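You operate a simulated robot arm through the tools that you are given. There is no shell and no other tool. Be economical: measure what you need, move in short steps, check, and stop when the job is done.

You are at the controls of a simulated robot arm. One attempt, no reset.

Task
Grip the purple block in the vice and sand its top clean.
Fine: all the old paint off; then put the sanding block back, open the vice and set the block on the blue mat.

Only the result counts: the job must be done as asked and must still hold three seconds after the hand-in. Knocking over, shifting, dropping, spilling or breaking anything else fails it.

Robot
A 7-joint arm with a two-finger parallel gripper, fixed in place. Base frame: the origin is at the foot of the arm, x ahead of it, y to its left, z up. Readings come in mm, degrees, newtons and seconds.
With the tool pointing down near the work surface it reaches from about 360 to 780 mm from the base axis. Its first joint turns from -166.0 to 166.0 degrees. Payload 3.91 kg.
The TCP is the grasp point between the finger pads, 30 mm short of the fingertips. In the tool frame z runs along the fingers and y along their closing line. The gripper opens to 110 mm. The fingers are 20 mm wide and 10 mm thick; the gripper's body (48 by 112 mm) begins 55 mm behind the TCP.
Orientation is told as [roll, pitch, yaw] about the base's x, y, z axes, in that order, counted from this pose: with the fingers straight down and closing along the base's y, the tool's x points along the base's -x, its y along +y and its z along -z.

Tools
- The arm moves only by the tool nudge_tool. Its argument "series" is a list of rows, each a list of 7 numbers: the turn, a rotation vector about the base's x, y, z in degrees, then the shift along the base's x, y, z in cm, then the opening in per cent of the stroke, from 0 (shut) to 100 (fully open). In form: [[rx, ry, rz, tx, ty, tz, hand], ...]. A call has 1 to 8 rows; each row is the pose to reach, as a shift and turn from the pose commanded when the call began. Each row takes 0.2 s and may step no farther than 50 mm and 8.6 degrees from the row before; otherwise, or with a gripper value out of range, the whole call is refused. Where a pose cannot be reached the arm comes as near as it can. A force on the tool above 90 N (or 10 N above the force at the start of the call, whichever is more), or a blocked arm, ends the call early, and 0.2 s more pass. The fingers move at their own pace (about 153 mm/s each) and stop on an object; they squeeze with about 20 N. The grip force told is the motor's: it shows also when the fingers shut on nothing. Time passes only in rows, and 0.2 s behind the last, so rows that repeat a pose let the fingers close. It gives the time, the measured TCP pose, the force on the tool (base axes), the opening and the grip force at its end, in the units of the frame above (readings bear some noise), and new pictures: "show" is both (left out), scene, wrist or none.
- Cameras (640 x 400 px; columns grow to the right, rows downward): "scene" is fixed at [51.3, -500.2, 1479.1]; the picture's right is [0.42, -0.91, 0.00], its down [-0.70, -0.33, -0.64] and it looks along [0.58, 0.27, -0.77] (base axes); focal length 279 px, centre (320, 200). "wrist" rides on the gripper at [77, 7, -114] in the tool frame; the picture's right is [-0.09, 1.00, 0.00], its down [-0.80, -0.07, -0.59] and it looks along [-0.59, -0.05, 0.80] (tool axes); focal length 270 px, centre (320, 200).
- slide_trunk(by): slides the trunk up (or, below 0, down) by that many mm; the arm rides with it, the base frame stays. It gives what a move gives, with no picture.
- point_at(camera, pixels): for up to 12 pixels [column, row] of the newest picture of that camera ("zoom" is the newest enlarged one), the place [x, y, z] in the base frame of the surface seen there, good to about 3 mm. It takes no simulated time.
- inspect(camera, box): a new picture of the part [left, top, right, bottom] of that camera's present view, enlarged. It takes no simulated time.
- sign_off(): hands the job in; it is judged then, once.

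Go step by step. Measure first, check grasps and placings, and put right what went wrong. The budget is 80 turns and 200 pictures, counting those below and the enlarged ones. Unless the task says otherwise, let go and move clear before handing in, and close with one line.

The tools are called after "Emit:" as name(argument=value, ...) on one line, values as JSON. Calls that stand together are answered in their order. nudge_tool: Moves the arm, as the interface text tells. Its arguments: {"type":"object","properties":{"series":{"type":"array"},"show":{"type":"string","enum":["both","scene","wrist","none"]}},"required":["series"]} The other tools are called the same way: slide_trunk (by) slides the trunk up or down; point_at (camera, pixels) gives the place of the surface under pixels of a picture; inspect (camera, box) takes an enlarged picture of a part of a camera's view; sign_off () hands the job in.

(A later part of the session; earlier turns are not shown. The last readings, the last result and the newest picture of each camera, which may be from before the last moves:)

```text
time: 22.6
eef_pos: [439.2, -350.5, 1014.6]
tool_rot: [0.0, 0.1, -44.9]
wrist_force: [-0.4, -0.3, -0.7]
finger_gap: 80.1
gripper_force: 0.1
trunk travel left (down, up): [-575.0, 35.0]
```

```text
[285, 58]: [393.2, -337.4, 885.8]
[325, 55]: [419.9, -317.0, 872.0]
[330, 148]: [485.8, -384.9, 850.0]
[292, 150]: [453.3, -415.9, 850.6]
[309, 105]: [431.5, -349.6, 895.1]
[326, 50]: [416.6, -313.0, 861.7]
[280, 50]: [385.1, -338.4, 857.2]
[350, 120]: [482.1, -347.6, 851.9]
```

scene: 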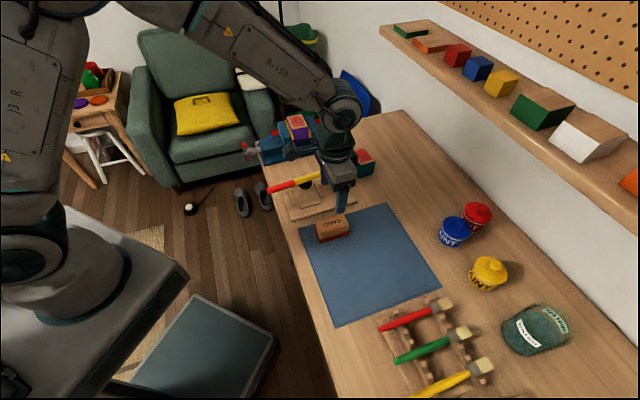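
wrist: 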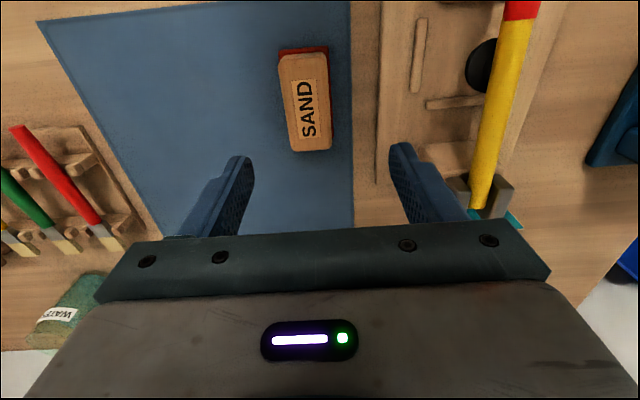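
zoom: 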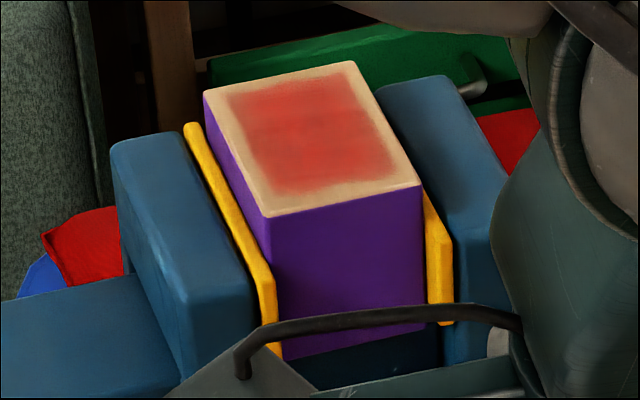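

Both pads appear to touch the block. The sanding block is centred at about (431,-358) with its long side along u, so I'll descend to TCP z≈897 (tips above the red base) and grip the wood.

Emit:
nudge_tool(series=[[0, 0, 0, -0.8, -0.75, -4, 73], [0, 0, 0, -0.8, -0.75, -8.5, 73], [0, 0, 0, -0.8, -0.75, -11.7, 73], [0, 0, 0, -0.8, -0.75, -11.7, 73]])

Emit:
inspect(camera="scene", box=[300, 195, 364, 245])

Emit:
inspect(camera="scene", box=[230, 110, 326, 170])

```text
time: 23.6
eef_pos: [431.5, -355.6, 898.4]
tool_rot: [-0.1, 0.0, -45.1]
wrist_force: [-0.3, -0.3, 0.2]
finger_gap: 80.3
gripper_force: 0.1
trunk travel left (down, up): [-575.0, 35.0]
```

scene: 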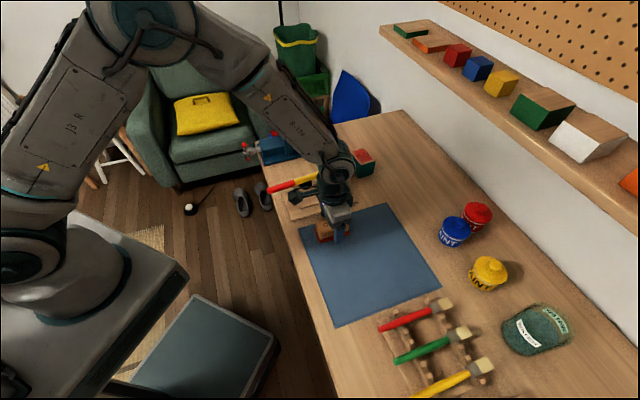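
wrist: 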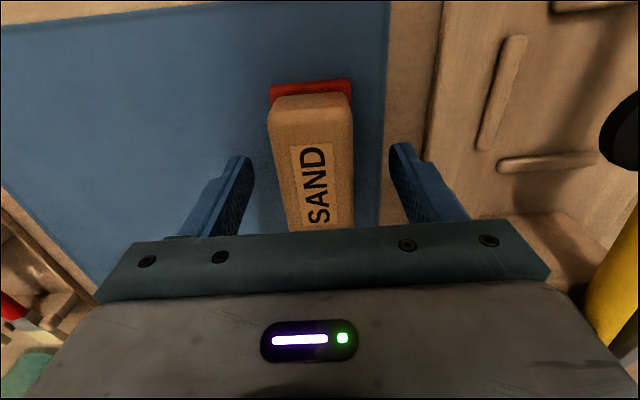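

```text
8.00 times, centred on (332, 220) of scene
```

zoom: 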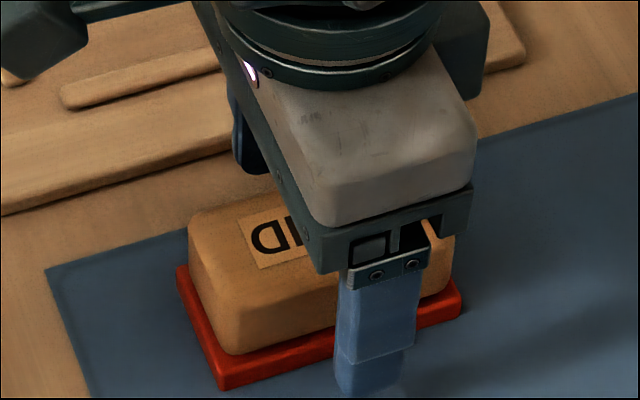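

```text
6.67 times, centred on (278, 140) of scene
```

zoom: 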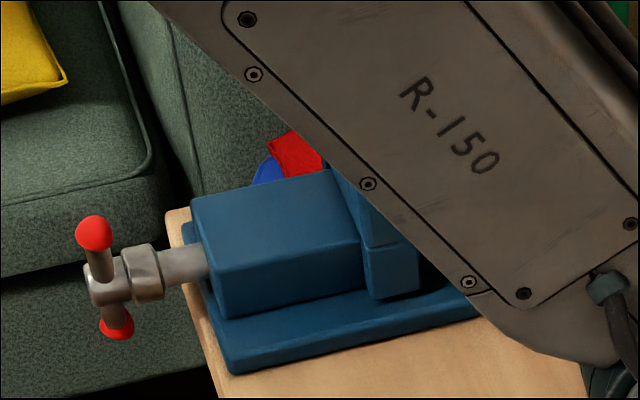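

The sander is between the fingers, so I'll close and lift it slightly to check the grip.

Emit:
nudge_tool(series=[[0, 0, 0, -0.1, -0.1, 0, 5], [0, 0, 0, -0.1, -0.1, 0, 5], [0, 0, 0, -0.1, -0.1, 0, 5], [0, 0, 0, -0.1, -0.1, 0, 5], [0, 0, 0, -0.1, -0.1, 3, 5], [0, 0, 0, -0.1, -0.1, 7, 5], [0, 0, 0, -0.1, -0.1, 11.5, 5], [0, 0, 0, -0.1, -0.1, 16, 5]])

```text
time: 25.4
eef_pos: [431.0, -356.2, 1058.6]
tool_rot: [-0.1, 0.0, -45.0]
wrist_force: [0.4, -0.2, -0.8]
finger_gap: 39.5
gripper_force: 19.7
trunk travel left (down, up): [-575.0, 35.0]
```

scene: 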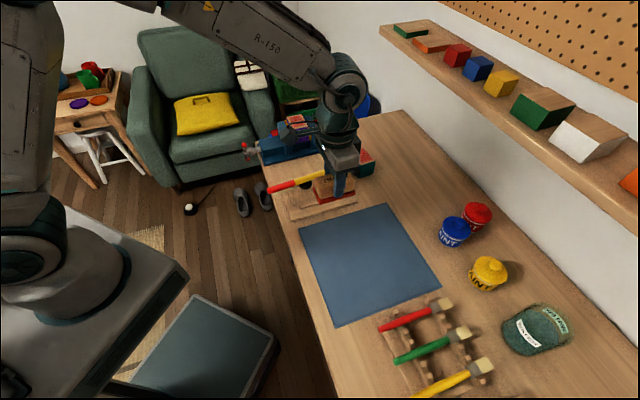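
wrist: 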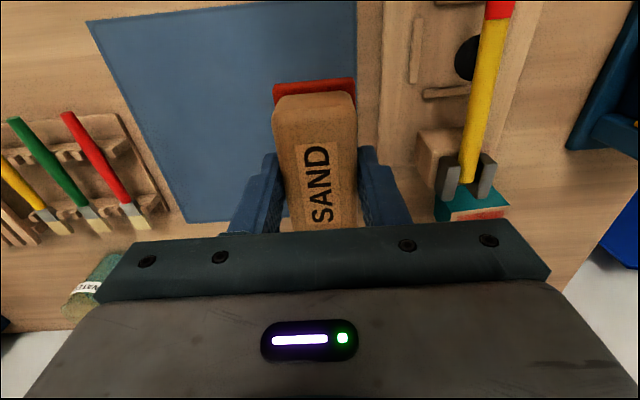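

The sander is held (gap 39.5 mm, level), with its bottom about 48 mm below the TCP. I'll carry it above the clamped block at (706,-118).

Emit:
nudge_tool(series=[[0, 0, 0, 3.44, 2.98, 0, 5], [0, 0, 0, 6.88, 5.95, 0, 5], [0, 0, 0, 10.3, 8.93, 0, 5], [0, 0, 0, 13.75, 11.9, 0, 5], [0, 0, 0, 17.2, 14.9, 0, 5], [0, 0, 0, 20.6, 17.85, 0, 5], [0, 0, 0, 24.1, 20.8, 0, 5], [0, 0, 0, 27.5, 23.8, 0, 5]])

Emit:
inspect(camera="scene", box=[254, 90, 350, 160])

Emit:
inspect(camera="wrist", box=[200, 0, 440, 150])

```text
time: 27.2
eef_pos: [705.0, -115.9, 1060.0]
tool_rot: [0.0, 0.0, -45.0]
wrist_force: [-0.3, 0.1, -1.2]
finger_gap: 39.8
gripper_force: 19.5
trunk travel left (down, up): [-575.0, 35.0]
```

scene: 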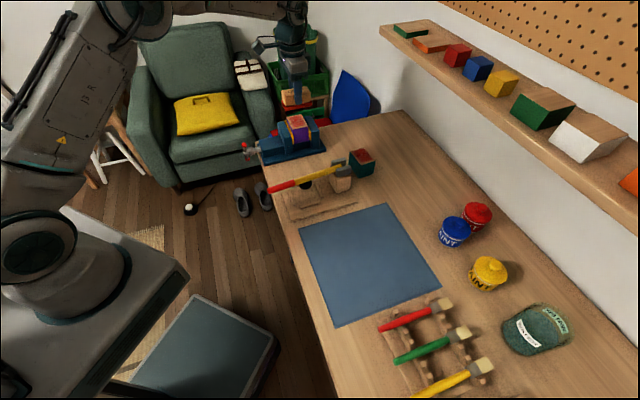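
wrist: 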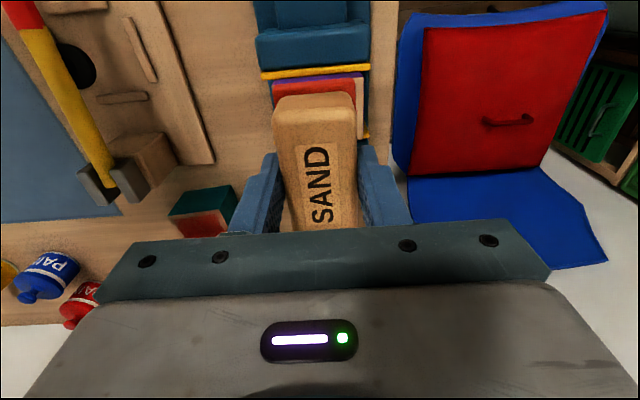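

```text
5.71 times, centred on (302, 125) of scene
```

zoom: 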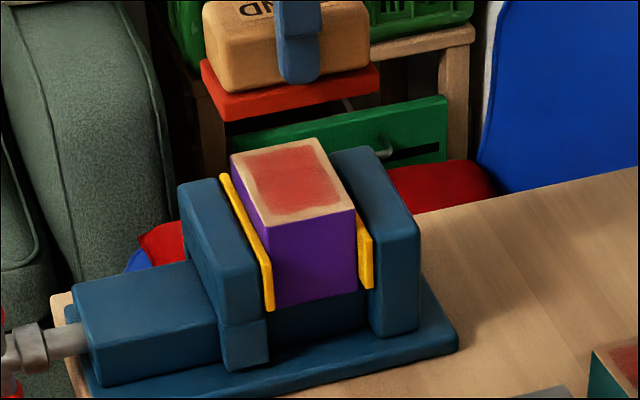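

```text
2.67 times, centred on (320, 75) of wrist
```

zoom: 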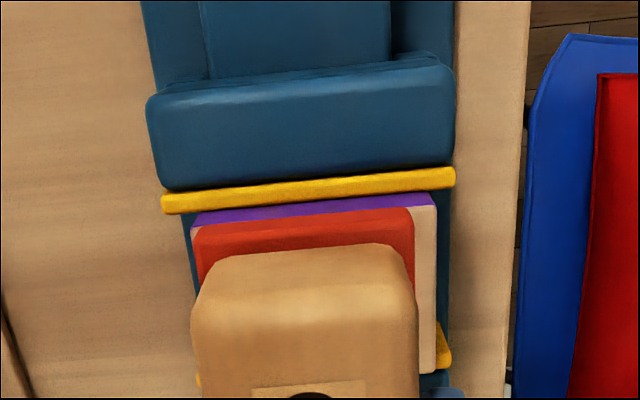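

The block sits snugly between the pads. I'll measure its top corners now to plan the strokes.

Emit:
inspect(camera="scene", box=[286, 105, 326, 135])

Emit:
point_at(camera="scene", pixels=[[295, 118], [309, 114.6], [315.5, 126.3], [301, 128.7], [306, 121]])

```text
13.33 times, centred on (306, 120) of scene
```

zoom: 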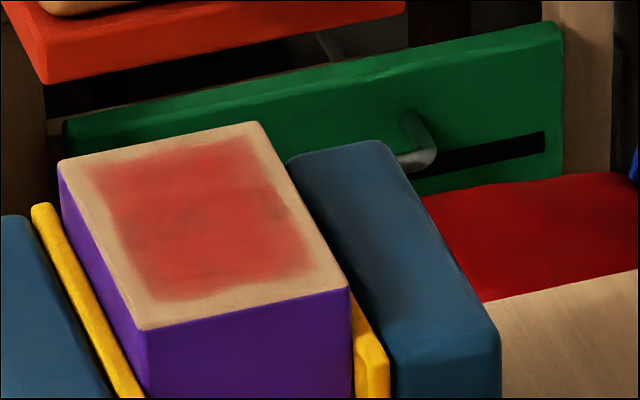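

```text
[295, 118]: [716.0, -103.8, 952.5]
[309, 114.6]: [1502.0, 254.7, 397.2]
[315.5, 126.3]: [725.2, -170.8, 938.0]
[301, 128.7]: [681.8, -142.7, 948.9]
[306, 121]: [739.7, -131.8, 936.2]
```

Emit:
point_at(camera="zoom", pixels=[[64, 163], [252, 126], [343, 288], [148, 324], [200, 220], [95, 168], [245, 140], [310, 270], [160, 295]])

```text
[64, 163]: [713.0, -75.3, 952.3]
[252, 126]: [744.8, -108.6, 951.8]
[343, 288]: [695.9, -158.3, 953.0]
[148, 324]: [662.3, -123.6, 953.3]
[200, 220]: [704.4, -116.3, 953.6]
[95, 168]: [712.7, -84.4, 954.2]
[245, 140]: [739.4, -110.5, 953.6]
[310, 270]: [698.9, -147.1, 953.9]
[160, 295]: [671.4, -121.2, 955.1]
```

The block top is centred at (704,-116.5), z≈953, right under the sander. I'll lower gently to contact at about TCP 1001.

Emit:
nudge_tool(series=[[0, 0, 0, 0, 0, -4, 5], [0, 0, 0, 0, 0, -5.4, 5], [0, 0, 0, 0, 0, -5.8, 5], [0, 0, 0, 0, 0, -6.1, 5]], show="scene")

Emit:
inspect(camera="scene", box=[254, 90, 350, 150])

```text
time: 28.2
eef_pos: [705.8, -119.2, 1001.3]
tool_rot: [0.3, -0.2, -45.1]
wrist_force: [3.0, 0.1, 16.7]
finger_gap: 39.8
gripper_force: 19.7
trunk travel left (down, up): [-575.0, 35.0]
```

scene: 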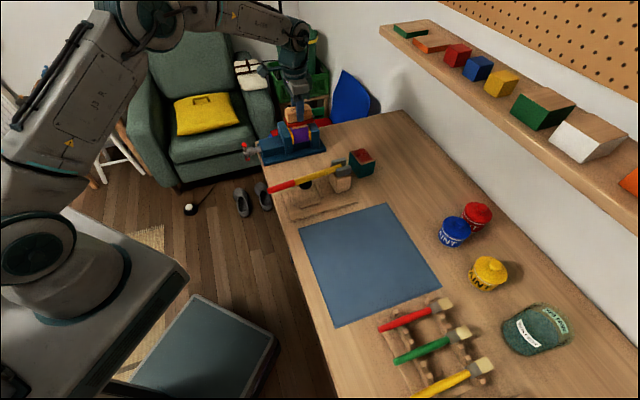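

```text
6.67 times, centred on (302, 120) of scene
```

zoom: 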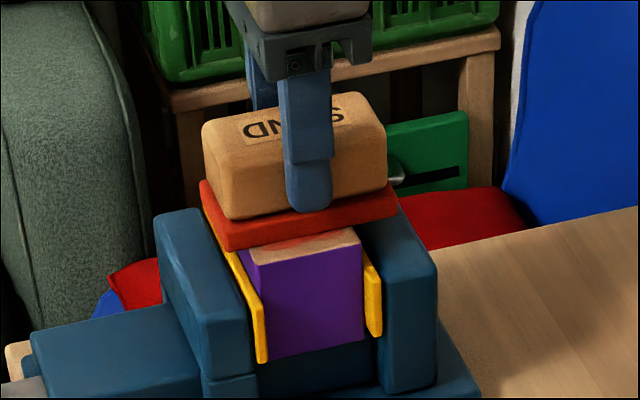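

Contact is made with 16.7 N down and the sander lies flat. Now I'll stroke back and forth along the block's long side, ±22 mm.

Emit:
nudge_tool(series=[[0, 0, 0, 0.8, 0.8, 0, 5], [0, 0, 0, 1.55, 1.55, 0, 5], [0, 0, 0, 0.8, 0.8, 0, 5], [0, 0, 0, 0, 0, 0, 5], [0, 0, 0, -0.8, -0.8, 0, 5], [0, 0, 0, -1.55, -1.55, 0, 5], [0, 0, 0, -0.8, -0.8, 0, 5], [0, 0, 0, 0, 0, 0, 5]], show="scene")

Emit:
inspect(camera="scene", box=[254, 90, 350, 150])

```text
time: 30.0
eef_pos: [704.0, -118.7, 1000.0]
tool_rot: [0.1, -0.1, -45.0]
wrist_force: [-2.7, -5.5, 17.4]
finger_gap: 39.9
gripper_force: 19.8
trunk travel left (down, up): [-575.0, 35.0]
```

scene: 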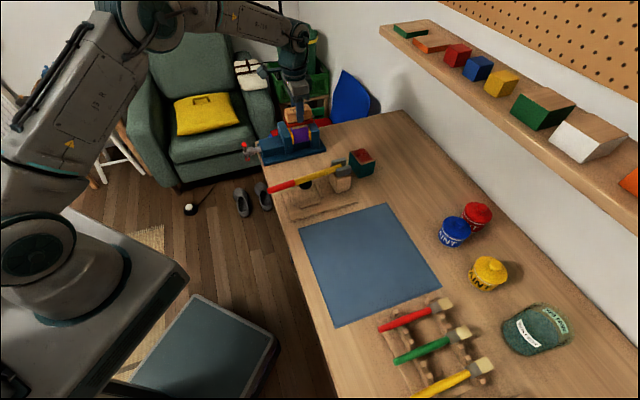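

```text
6.67 times, centred on (302, 120) of scene
```

zoom: 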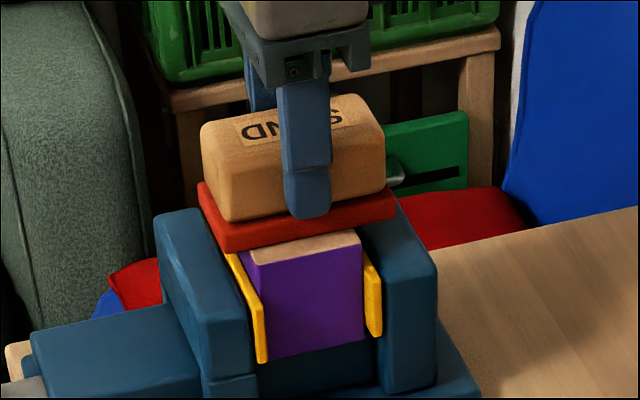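

The drag is steady, the block holds and the visible edge already looks cleaner. I'll do more strokes, ending with a lift to inspect.

Emit:
nudge_tool(series=[[0, 0, 0, 0.85, 0.85, 0, 5], [0, 0, 0, 1.6, 1.6, 0, 5], [0, 0, 0, 0.8, 0.8, 0, 5], [0, 0, 0, 0, 0, 0, 5], [0, 0, 0, -0.8, -0.8, 0, 5], [0, 0, 0, -1.6, -1.6, 0, 5], [0, 0, 0, -0.8, -0.8, 0, 5], [0, 0, 0, 0, 0, 0, 5]], show="none")

Emit:
nudge_tool(series=[[0, 0, 0, 0.85, 0.85, 0, 5], [0, 0, 0, 1.6, 1.6, 0, 5], [0, 0, 0, 0.8, 0.8, 0, 5], [0, 0, 0, 0, 0, 0, 5], [0, 0, 0, -0.8, -0.8, 0, 5], [0, 0, 0, -1.6, -1.6, 0, 5], [0, 0, 0, -0.8, -0.8, 0, 5], [0, 0, 0, 0, 0, 0, 5]], show="none")

Emit:
nudge_tool(series=[[0, 0, 0, 0, 0, 2, 5], [0, 0, 0, 0, 0, 6, 5], [0, 0, 0, 0, 0, 10, 5], [0, 0, 0, 0, 0, 13, 5]])

Emit:
inspect(camera="scene", box=[286, 105, 326, 135])

```text
time: 31.8
eef_pos: [703.9, -120.0, 999.9]
tool_rot: [0.0, -0.1, -45.0]
wrist_force: [-1.1, -4.9, 12.3]
finger_gap: 39.8
gripper_force: 19.9
trunk travel left (down, up): [-575.0, 35.0]
```

```text
time: 33.6
eef_pos: [705.8, -119.5, 999.0]
tool_rot: [0.0, 0.0, -45.1]
wrist_force: [-0.9, -1.8, 6.5]
finger_gap: 39.6
gripper_force: 19.5
trunk travel left (down, up): [-575.0, 35.0]
```

```text
time: 34.6
eef_pos: [705.2, -120.1, 1129.9]
tool_rot: [0.0, 0.1, -45.0]
wrist_force: [-0.8, -0.5, -2.0]
finger_gap: 39.7
gripper_force: 19.9
trunk travel left (down, up): [-575.0, 35.0]
```

scene: 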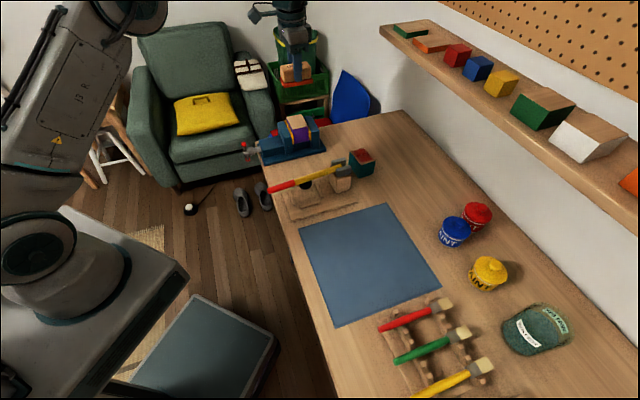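
wrist: 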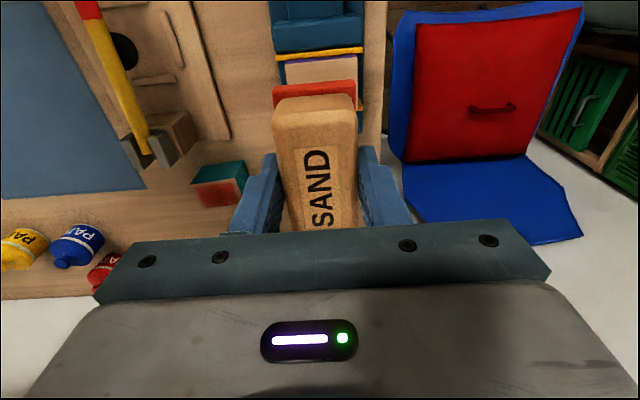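

```text
13.33 times, centred on (306, 120) of scene
```

zoom: 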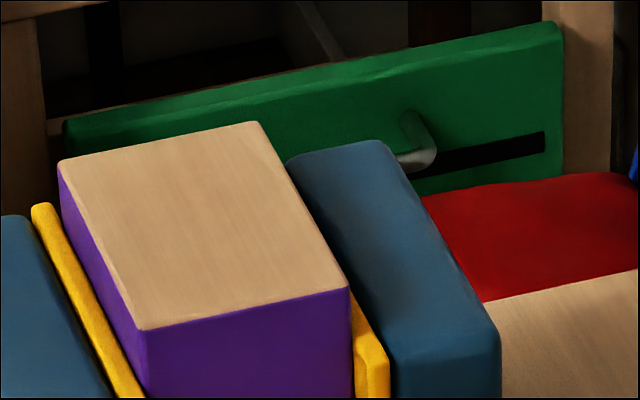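

The top is completely clean bare wood. I'll carry the sander back to its original spot (TCP 431,-356).

Emit:
nudge_tool(series=[[0, 0, 0, -3.43, -2.95, 0, 5], [0, 0, 0, -6.85, -5.9, 0, 5], [0, 0, 0, -10.3, -8.85, -1, 5], [0, 0, 0, -13.7, -11.8, -2, 5], [0, 0, 0, -17.1, -14.75, -3, 5], [0, 0, 0, -20.55, -17.7, -4.5, 5], [0, 0, 0, -24, -20.65, -6.5, 5], [0, 0, 0, -27.4, -23.6, -8.5, 5]], show="none")

Emit:
nudge_tool(series=[[0, 0, 0, 0, 0, -4.5, 5], [0, 0, 0, 0, 0, -9, 5], [0, 0, 0, 0, 0, -13, 5], [0, 0, 0, 0, 0, -13, 5]])

Emit:
inspect(camera="scene", box=[300, 205, 364, 245])

```text
time: 36.4
eef_pos: [429.5, -354.7, 1043.8]
tool_rot: [0.0, 0.0, -45.0]
wrist_force: [-0.7, 0.0, -0.5]
finger_gap: 39.6
gripper_force: 20.4
trunk travel left (down, up): [-575.0, 35.0]
```

```text
time: 37.4
eef_pos: [431.4, -356.1, 914.4]
tool_rot: [0.0, -0.1, -45.0]
wrist_force: [0.2, 0.0, -0.6]
finger_gap: 39.7
gripper_force: 20.2
trunk travel left (down, up): [-575.0, 35.0]
```

scene: 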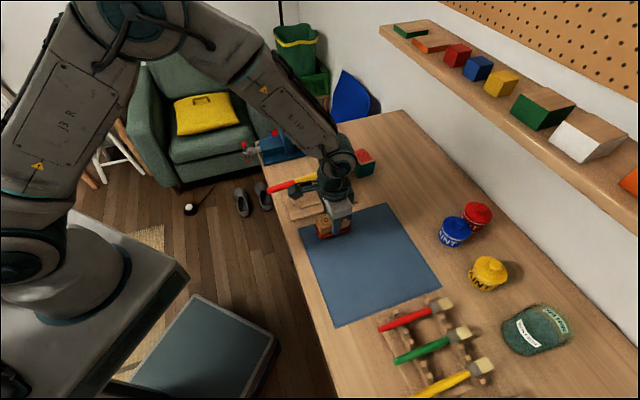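
wrist: 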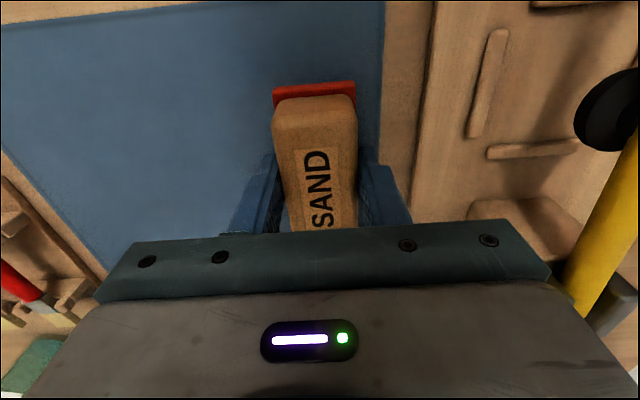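

```text
10.00 times, centred on (332, 225) of scene
```

zoom: 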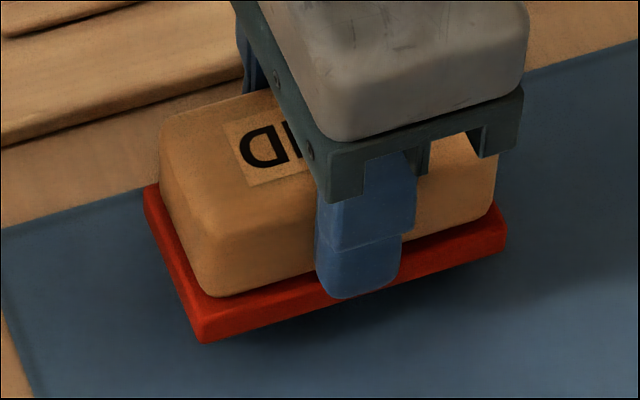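

It's right above its old place, about 15 mm up. I'll lower it to contact in small steps.

Emit:
nudge_tool(series=[[0, 0, 0, 0, 0, -1, 5], [0, 0, 0, 0, 0, -1.5, 5], [0, 0, 0, 0, 0, -1.7, 5], [0, 0, 0, 0, 0, -1.7, 5]], show="none")

Emit:
inspect(camera="scene", box=[300, 205, 364, 245])

```text
time: 38.4
eef_pos: [431.8, -355.5, 895.9]
tool_rot: [0.0, 0.0, -45.0]
wrist_force: [-0.2, -0.3, -1.2]
finger_gap: 39.8
gripper_force: 20.8
trunk travel left (down, up): [-575.0, 35.0]
```

```text
10.00 times, centred on (332, 225) of scene
```

zoom: 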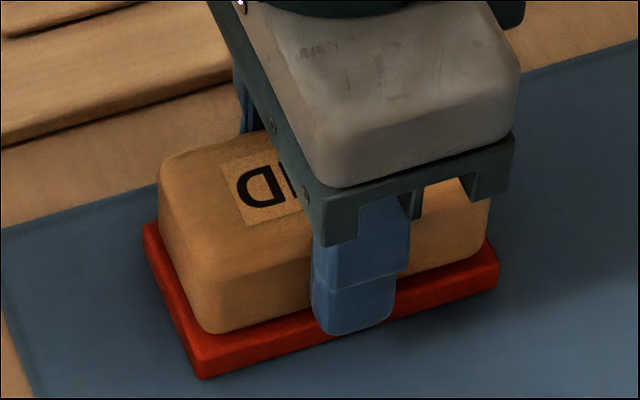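

No contact yet; the corner is about 1 px above its original row. I'll lower a little more.

Emit:
nudge_tool(series=[[0, 0, 0, 0, 0, -0.15, 5], [0, 0, 0, 0, 0, -0.3, 5], [0, 0, 0, 0, 0, -0.3, 5]], show="none")

Emit:
inspect(camera="scene", box=[300, 205, 364, 245])

```text
time: 39.2
eef_pos: [430.9, -356.0, 895.5]
tool_rot: [0.0, -0.2, -45.0]
wrist_force: [2.3, -2.2, 13.7]
finger_gap: 39.7
gripper_force: 20.4
trunk travel left (down, up): [-575.0, 35.0]
```

```text
10.00 times, centred on (332, 225) of scene
```

zoom: 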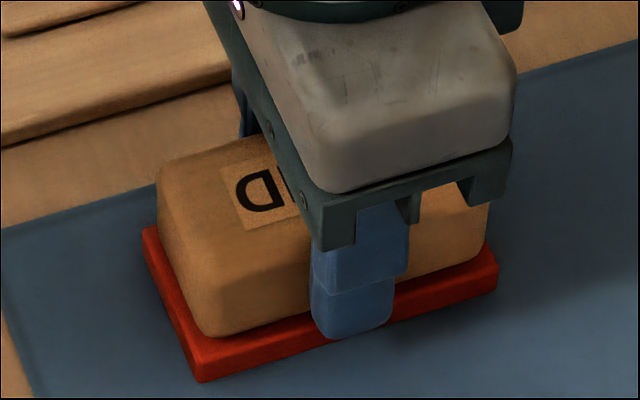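

Contact is firm (13.7 N). I'll ease off, open and rise.

Emit:
nudge_tool(series=[[0, 0, 0, 0, 0, 0.2, 5], [0, 0, 0, 0, 0, 0.2, 73], [0, 0, 0, 0, 0, 0.2, 73], [0, 0, 0, 0, 0, 0.2, 73], [0, 0, 0, 0, 0, 4, 73], [0, 0, 0, 0, 0, 8.5, 73], [0, 0, 0, 0, 0, 13, 73], [0, 0, 0, 0.5, 2, 16, 73]], show="wrist")

Emit:
inspect(camera="scene", box=[300, 205, 364, 245])

```text
time: 41.0
eef_pos: [436.9, -333.1, 1054.4]
tool_rot: [0.1, 0.0, -45.0]
wrist_force: [0.8, 0.5, 0.4]
finger_gap: 80.3
gripper_force: 0.1
trunk travel left (down, up): [-575.0, 35.0]
```

wrist: 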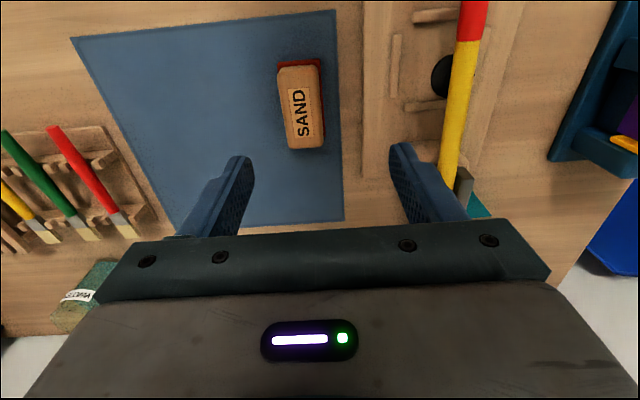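

```text
10.00 times, centred on (332, 225) of scene
```

zoom: 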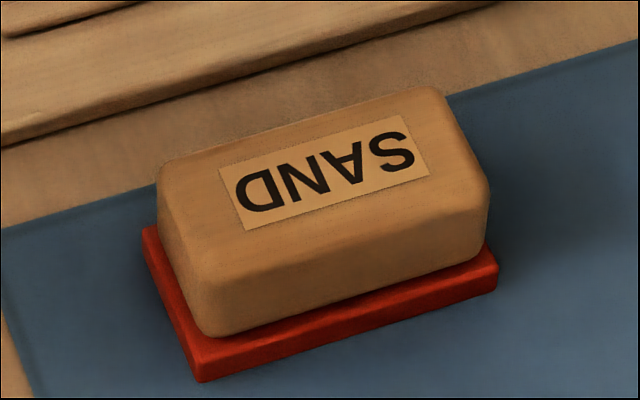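

The sander is back in its spot. Next I'll fly to the -v side of the handle (u≈399, v≈363) to open the vice with mirrored strokes.

Emit:
nudge_tool(series=[[0, 0, 0, 1.46, 4.4, 0, 60], [0, 0, 0, 2.91, 8.8, 0, 40], [0, 0, 0, 4.37, 13.2, 0, 20], [0, 0, 0, 5.82, 17.6, 0, 0], [0, 0, 0, 7.28, 22, 0, 0], [0, 0, 0, 8.73, 26.4, -1, 0], [0, 0, 0, 10.19, 30.76, -3, 0], [0, 0, 0, 10.19, 30.76, -7, 0]], show="none")

Emit:
nudge_tool(series=[[0, 0, 0, 0, 0, -2.5, 0], [0, 0, 0, 0, 0, -4.9, 0]], show="wrist")

Emit:
inspect(camera="scene", box=[230, 110, 326, 170])

```text
refused: row 7 steps farther than a row can; nothing moved
```

```text
time: 41.6
eef_pos: [438.1, -333.2, 1003.1]
tool_rot: [0.0, 0.0, -45.0]
wrist_force: [-0.1, 0.5, -0.9]
finger_gap: 0.0
gripper_force: 20.4
trunk travel left (down, up): [-575.0, 35.0]
```

wrist: 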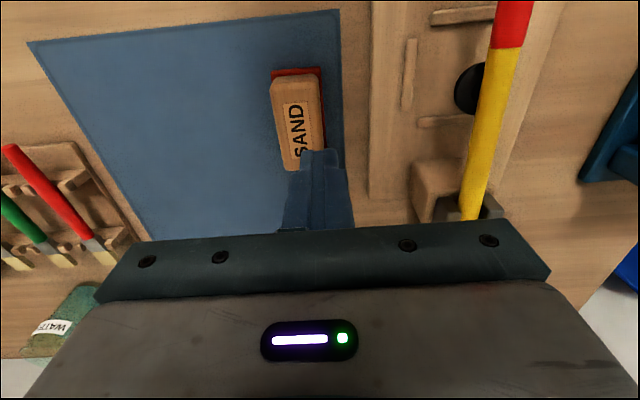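

```text
6.67 times, centred on (278, 140) of scene
```

zoom: 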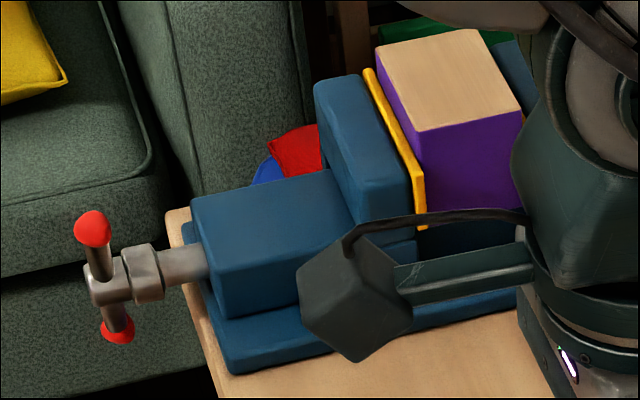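

The first call was refused, so only the small descent ran, and it stayed clear of everything. I'll redo the transfer with valid steps.

Emit:
nudge_tool(series=[[0, 0, 0, 1.44, 4.4, 1.5, 0], [0, 0, 0, 2.88, 8.8, 2.5, 0], [0, 0, 0, 4.32, 13.2, 2.5, 0], [0, 0, 0, 5.76, 17.6, 2.5, 0], [0, 0, 0, 7.2, 22, 1.5, 0], [0, 0, 0, 8.64, 26.4, 0.5, 0], [0, 0, 0, 10.07, 30.77, -0.5, 0]], show="wrist")

Emit:
inspect(camera="scene", box=[230, 110, 326, 170])

```text
time: 43.2
eef_pos: [538.0, -23.8, 1001.2]
tool_rot: [0.1, 0.0, -45.0]
wrist_force: [0.3, 0.2, -0.8]
finger_gap: 0.1
gripper_force: 20.2
trunk travel left (down, up): [-575.0, 35.0]
```

wrist: 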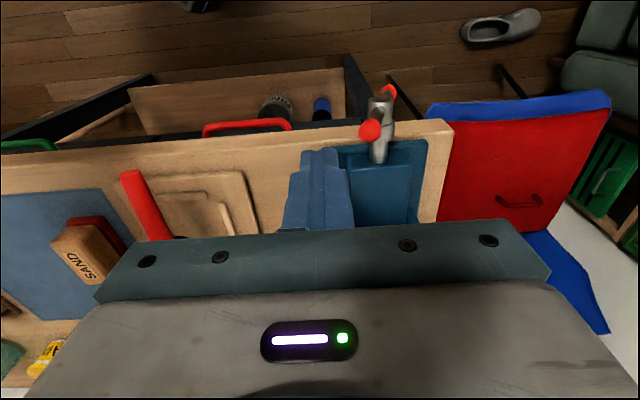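

```text
6.67 times, centred on (278, 140) of scene
```

zoom: 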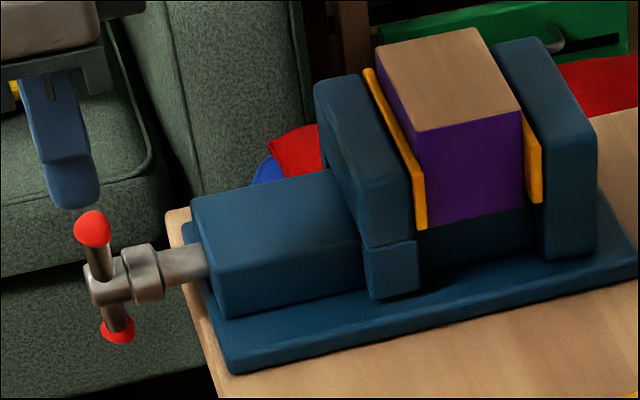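

Emit:
point_at(camera="wrist", pixels=[[370, 128], [388, 92], [380, 106]])

```text
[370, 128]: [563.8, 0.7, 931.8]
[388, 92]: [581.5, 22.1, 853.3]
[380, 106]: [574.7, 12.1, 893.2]
```

The top ball is at v≈399, slightly to the -v side. I'll descend beside it and push it over to +v and down.

Emit:
nudge_tool(series=[[0, 0, 0, 0, 0, -4.6, 0], [0, 0, 0, 0, 0, -6.4, 0], [0, 0, 0, 1.56, 1.56, -6.4, 0], [0, 0, 0, 2.6, 2.6, -6.5, 0], [0, 0, 0, 3.46, 3.46, -6.6, 0], [0, 0, 0, 4.4, 4.4, -7.1, 0], [0, 0, 0, 5.3, 5.3, -7.8, 0], [0, 0, 0, 6.08, 6.08, -9.1, 0]], show="wrist")

Emit:
inspect(camera="scene", box=[230, 110, 326, 170])

```text
time: 45.0
eef_pos: [599.3, 34.2, 907.7]
tool_rot: [-0.1, 0.0, -45.0]
wrist_force: [-0.5, 0.4, -0.1]
finger_gap: 0.3
gripper_force: 20.1
trunk travel left (down, up): [-575.0, 35.0]
```

wrist: 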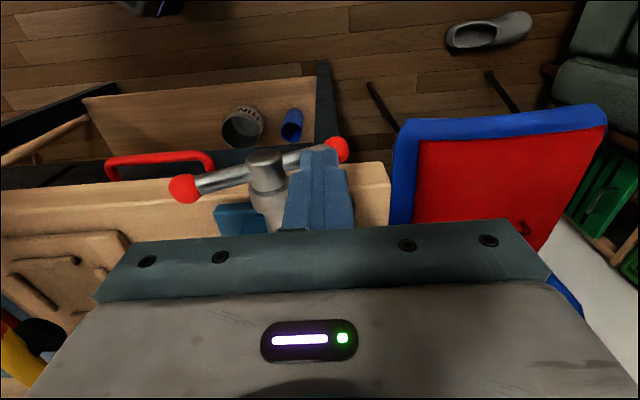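

```text
6.67 times, centred on (278, 140) of scene
```

zoom: 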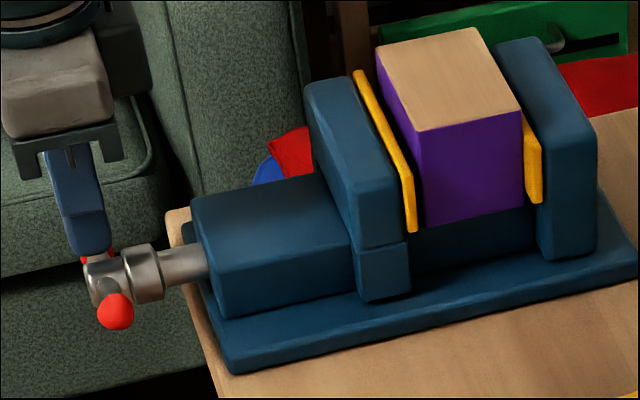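

The jaw is opening. I'll finish this stroke and go back over to the -v side for another.

Emit:
nudge_tool(series=[[0, 0, 0, 0.14, 0.14, -1.6, 0], [0, 0, 0, -0.35, -0.35, -2.7, 0], [0, 0, 0, -0.78, -0.78, -3.0, 0], [0, 0, 0, 0.28, 0.28, -1.0, 0], [0, 0, 0, 0.28, 0.28, 3.8, 0], [0, 0, 0, -1.27, -1.27, 8.0, 0], [0, 0, 0, -4.45, -4.45, 8.0, 0], [0, 0, 0, -6.0, -6.0, 5.7, 0]], show="wrist")

Emit:
inspect(camera="scene", box=[230, 110, 326, 170])

```text
time: 46.8
eef_pos: [539.6, -26.9, 967.5]
tool_rot: [0.0, 0.0, -45.0]
wrist_force: [-0.7, -0.5, 1.1]
finger_gap: 0.0
gripper_force: 19.6
trunk travel left (down, up): [-575.0, 35.0]
```

wrist: 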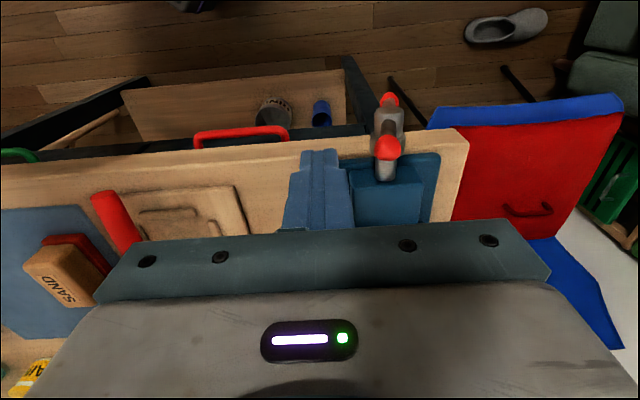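

```text
6.67 times, centred on (278, 140) of scene
```

zoom: 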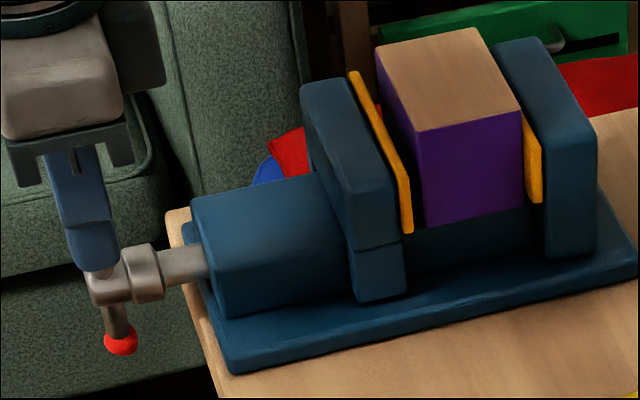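

The upper end is near vertical. One more full stroke.

Emit:
nudge_tool(series=[[0, 0, 0, 0, 0, -3.0, 0], [0, 0, 0, 2.19, 2.19, -3.0, 0], [0, 0, 0, 3.46, 3.46, -3.1, 0], [0, 0, 0, 4.45, 4.45, -3.7, 0], [0, 0, 0, 5.3, 5.3, -4.4, 0], [0, 0, 0, 6.08, 6.08, -5.9, 0], [0, 0, 0, 6.15, 6.15, -7.7, 0], [0, 0, 0, 5.5, 5.5, -8.7, 0]], show="wrist")

Emit:
inspect(camera="scene", box=[230, 110, 326, 170])

```text
time: 48.6
eef_pos: [592.6, 29.0, 878.9]
tool_rot: [0.0, 0.0, -45.0]
wrist_force: [0.3, 0.1, -0.4]
finger_gap: 0.1
gripper_force: 19.9
trunk travel left (down, up): [-575.0, 35.0]
```

wrist: 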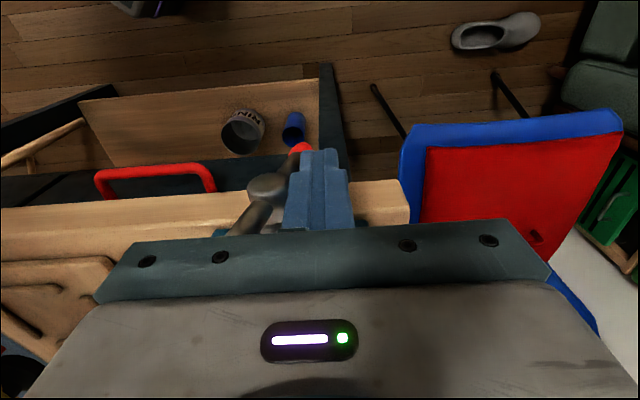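

```text
6.67 times, centred on (278, 140) of scene
```

zoom: 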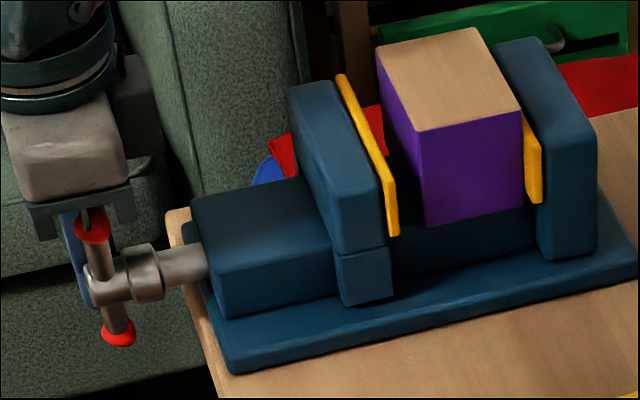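

The vice is open as wide as at the start. I'll leave the handle sideways and upward, then go above the block.

Emit:
nudge_tool(series=[[0, 0, 0, 1.06, 1.06, 2, 0], [0, 0, 0, 1.06, 1.06, 6.5, 0], [0, 0, 0, 1.06, 1.06, 11, 0], [0, 0, 0, 1.06, 1.06, 15.5, 20], [0, 0, 0, 1.06, 1.06, 19, 60], [0, 0, 0, 3.58, -2.84, 19, 90], [0, 0, 0, 6.1, -6.74, 19, 90], [0, 0, 0, 8.62, -10.64, 19, 90]], show="none")

Emit:
nudge_tool(series=[[0, 0, 0, 1.25, -1.95, 0, 90], [0, 0, 0, 2.52, -3.91, 0, 90], [0, 0, 0, 2.52, -3.91, 0, 90]], show="wrist")

Emit:
inspect(camera="scene", box=[254, 90, 350, 150])

```text
time: 50.4
eef_pos: [679.3, -79.4, 1066.7]
tool_rot: [0.0, 0.0, -45.2]
wrist_force: [0.0, 0.4, -0.6]
finger_gap: 98.9
gripper_force: 0.1
trunk travel left (down, up): [-575.0, 35.0]
```

```text
time: 51.2
eef_pos: [705.0, -117.4, 1067.1]
tool_rot: [0.1, 0.0, -44.9]
wrist_force: [-0.4, 0.6, -0.6]
finger_gap: 98.8
gripper_force: 0.1
trunk travel left (down, up): [-575.0, 35.0]
```

wrist: 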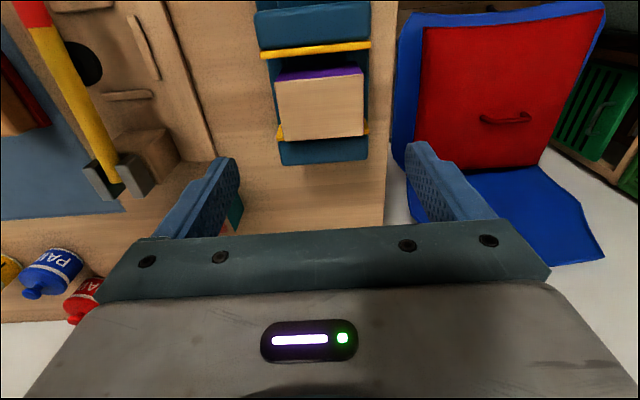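

```text
6.67 times, centred on (302, 120) of scene
```

zoom: 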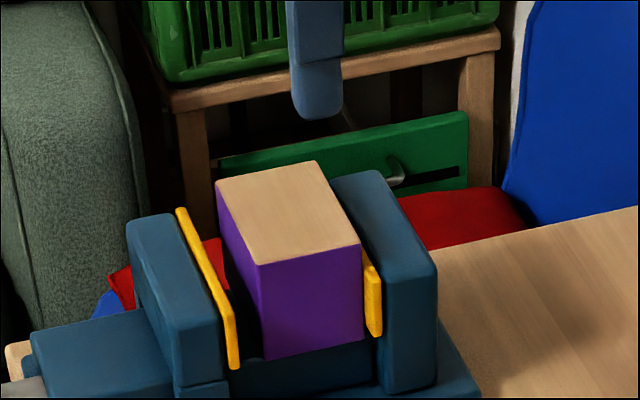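

The block stands free on the moving-jaw side. I'll descend to z≈934, grip, shift 4 mm away from the fixed jaw and lift.

Emit:
nudge_tool(series=[[0, 0, 0, 0, 0, -4.5, 90], [0, 0, 0, 0, 0, -9, 90], [0, 0, 0, 0, 0, -13.2, 90], [0, 0, 0, 0, 0, -13.2, 30], [0, 0, 0, 0, 0, -13.2, 30], [0, 0, 0, 0, 0, -13.2, 30]], show="none")

Emit:
inspect(camera="scene", box=[254, 90, 350, 150])

```text
time: 52.6
eef_pos: [704.4, -118.5, 936.9]
tool_rot: [0.0, 0.0, -44.9]
wrist_force: [-0.3, 0.6, -0.6]
finger_gap: 71.9
gripper_force: 20.2
trunk travel left (down, up): [-575.0, 35.0]
```

```text
6.67 times, centred on (302, 120) of scene
```

zoom: 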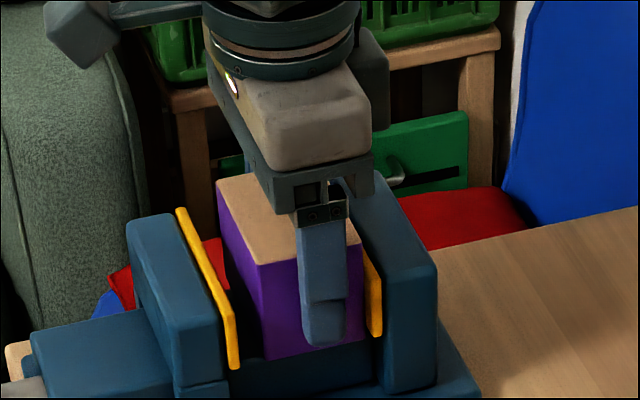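

The block is gripped. I'll ease it off the fixed jaw, lift it and set off towards the mat (target 431,-474, clear of the sander).

Emit:
nudge_tool(series=[[0, 0, 0, -0.25, 0.25, 0.6, 30], [0, 0, 0, -0.25, 0.25, 5, 30], [0, 0, 0, -0.25, 0.25, 9.5, 30], [0, 0, 0, -0.25, 0.25, 14, 30], [0, 0, 0, -2.97, -3.3, 14, 30], [0, 0, 0, -5.7, -6.9, 14, 30], [0, 0, 0, -8.4, -10.45, 14, 30], [0, 0, 0, -11.1, -14, 14, 30]], show="none")

Emit:
nudge_tool(series=[[0, 0, 0, -2.7, -3.6, 0, 30], [0, 0, 0, -5.4, -7.2, 0, 30], [0, 0, 0, -8.1, -10.8, 0, 30], [0, 0, 0, -10.8, -14.4, 0, 30], [0, 0, 0, -13.5, -18, 0, 30], [0, 0, 0, -16.2, -21.5, 0, 30], [0, 0, 0, -16.2, -21.5, 0, 30]])

```text
time: 54.4
eef_pos: [592.6, -257.8, 1078.7]
tool_rot: [-0.1, 0.0, -45.0]
wrist_force: [-0.1, -0.7, -1.9]
finger_gap: 71.9
gripper_force: 20.0
trunk travel left (down, up): [-575.0, 35.0]
```

```text
time: 56.0
eef_pos: [431.2, -473.5, 1077.6]
tool_rot: [0.0, 0.1, -44.9]
wrist_force: [-0.5, 0.0, -2.3]
finger_gap: 71.9
gripper_force: 19.6
trunk travel left (down, up): [-575.0, 35.0]
```

scene: 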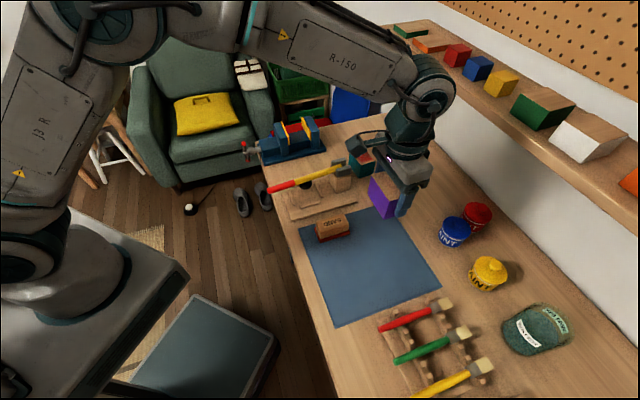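
wrist: 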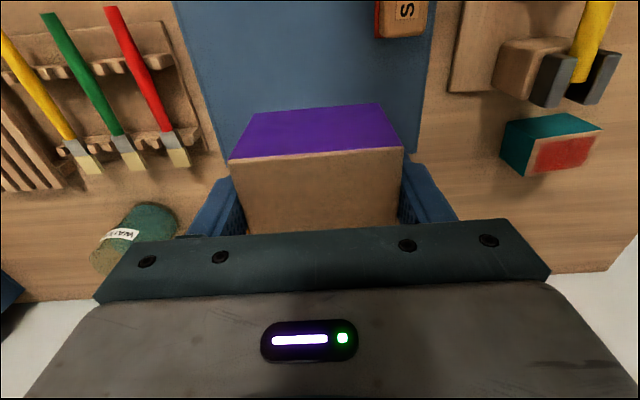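

The block is above the mat at the target, well clear of the sander. I'll descend to just above the mat.

Emit:
nudge_tool(series=[[0, 0, 0, 0, 0, -4.5, 30], [0, 0, 0, 0, 0, -9, 30], [0, 0, 0, 0, 0, -13.5, 30], [0, 0, 0, 0, 0, -17, 30], [0, 0, 0, 0, 0, -18.2, 30], [0, 0, 0, 0, 0, -18.2, 30]], show="scene")

Emit:
inspect(camera="scene", box=[330, 205, 426, 275])

```text
time: 57.4
eef_pos: [433.0, -470.0, 894.8]
tool_rot: [0.0, 0.0, -45.0]
wrist_force: [0.0, 0.1, -1.9]
finger_gap: 71.7
gripper_force: 20.0
trunk travel left (down, up): [-575.0, 35.0]
```

scene: 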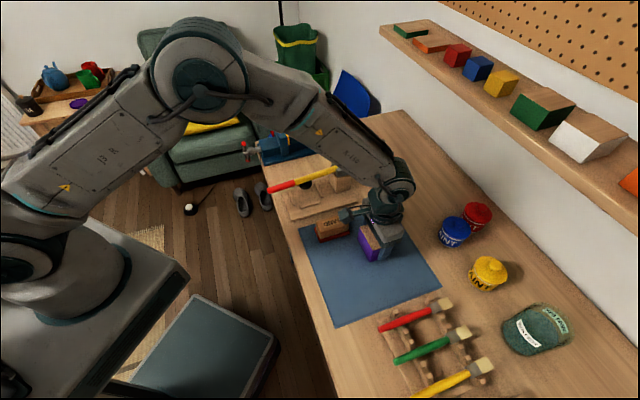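

```text
5.71 times, centred on (378, 240) of scene
```

zoom: 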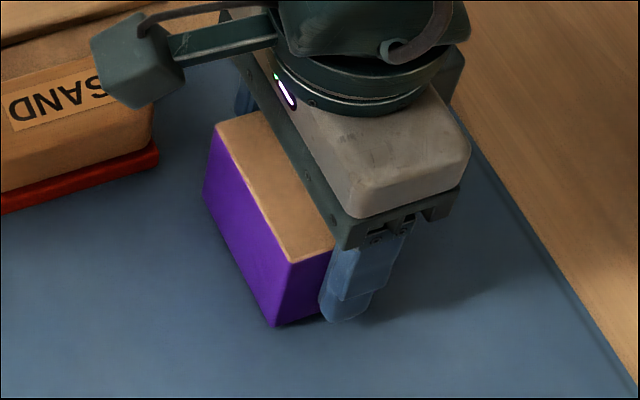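

It is a few millimetres above the mat. I'll lower to contact.

Emit:
nudge_tool(series=[[0, 0, 0, 0, 0, -0.2, 30], [0, 0, 0, 0, 0, -0.4, 30], [0, 0, 0, 0, 0, -0.4, 30]], show="none")

```text
time: 58.2
eef_pos: [432.4, -471.1, 890.8]
tool_rot: [0.0, 0.1, -45.0]
wrist_force: [0.0, 0.6, -1.2]
finger_gap: 71.8
gripper_force: 20.2
trunk travel left (down, up): [-575.0, 35.0]
```

Emit:
nudge_tool(series=[[0, 0, 0, 0, 0, -0.1, 30], [0, 0, 0, 0, 0, -0.2, 30], [0, 0, 0, 0, 0, -0.2, 30]], show="none")

```text
time: 59.0
eef_pos: [431.8, -471.7, 891.2]
tool_rot: [0.0, -0.1, -45.1]
wrist_force: [-0.8, 0.3, 7.0]
finger_gap: 71.5
gripper_force: 19.9
trunk travel left (down, up): [-575.0, 35.0]
```

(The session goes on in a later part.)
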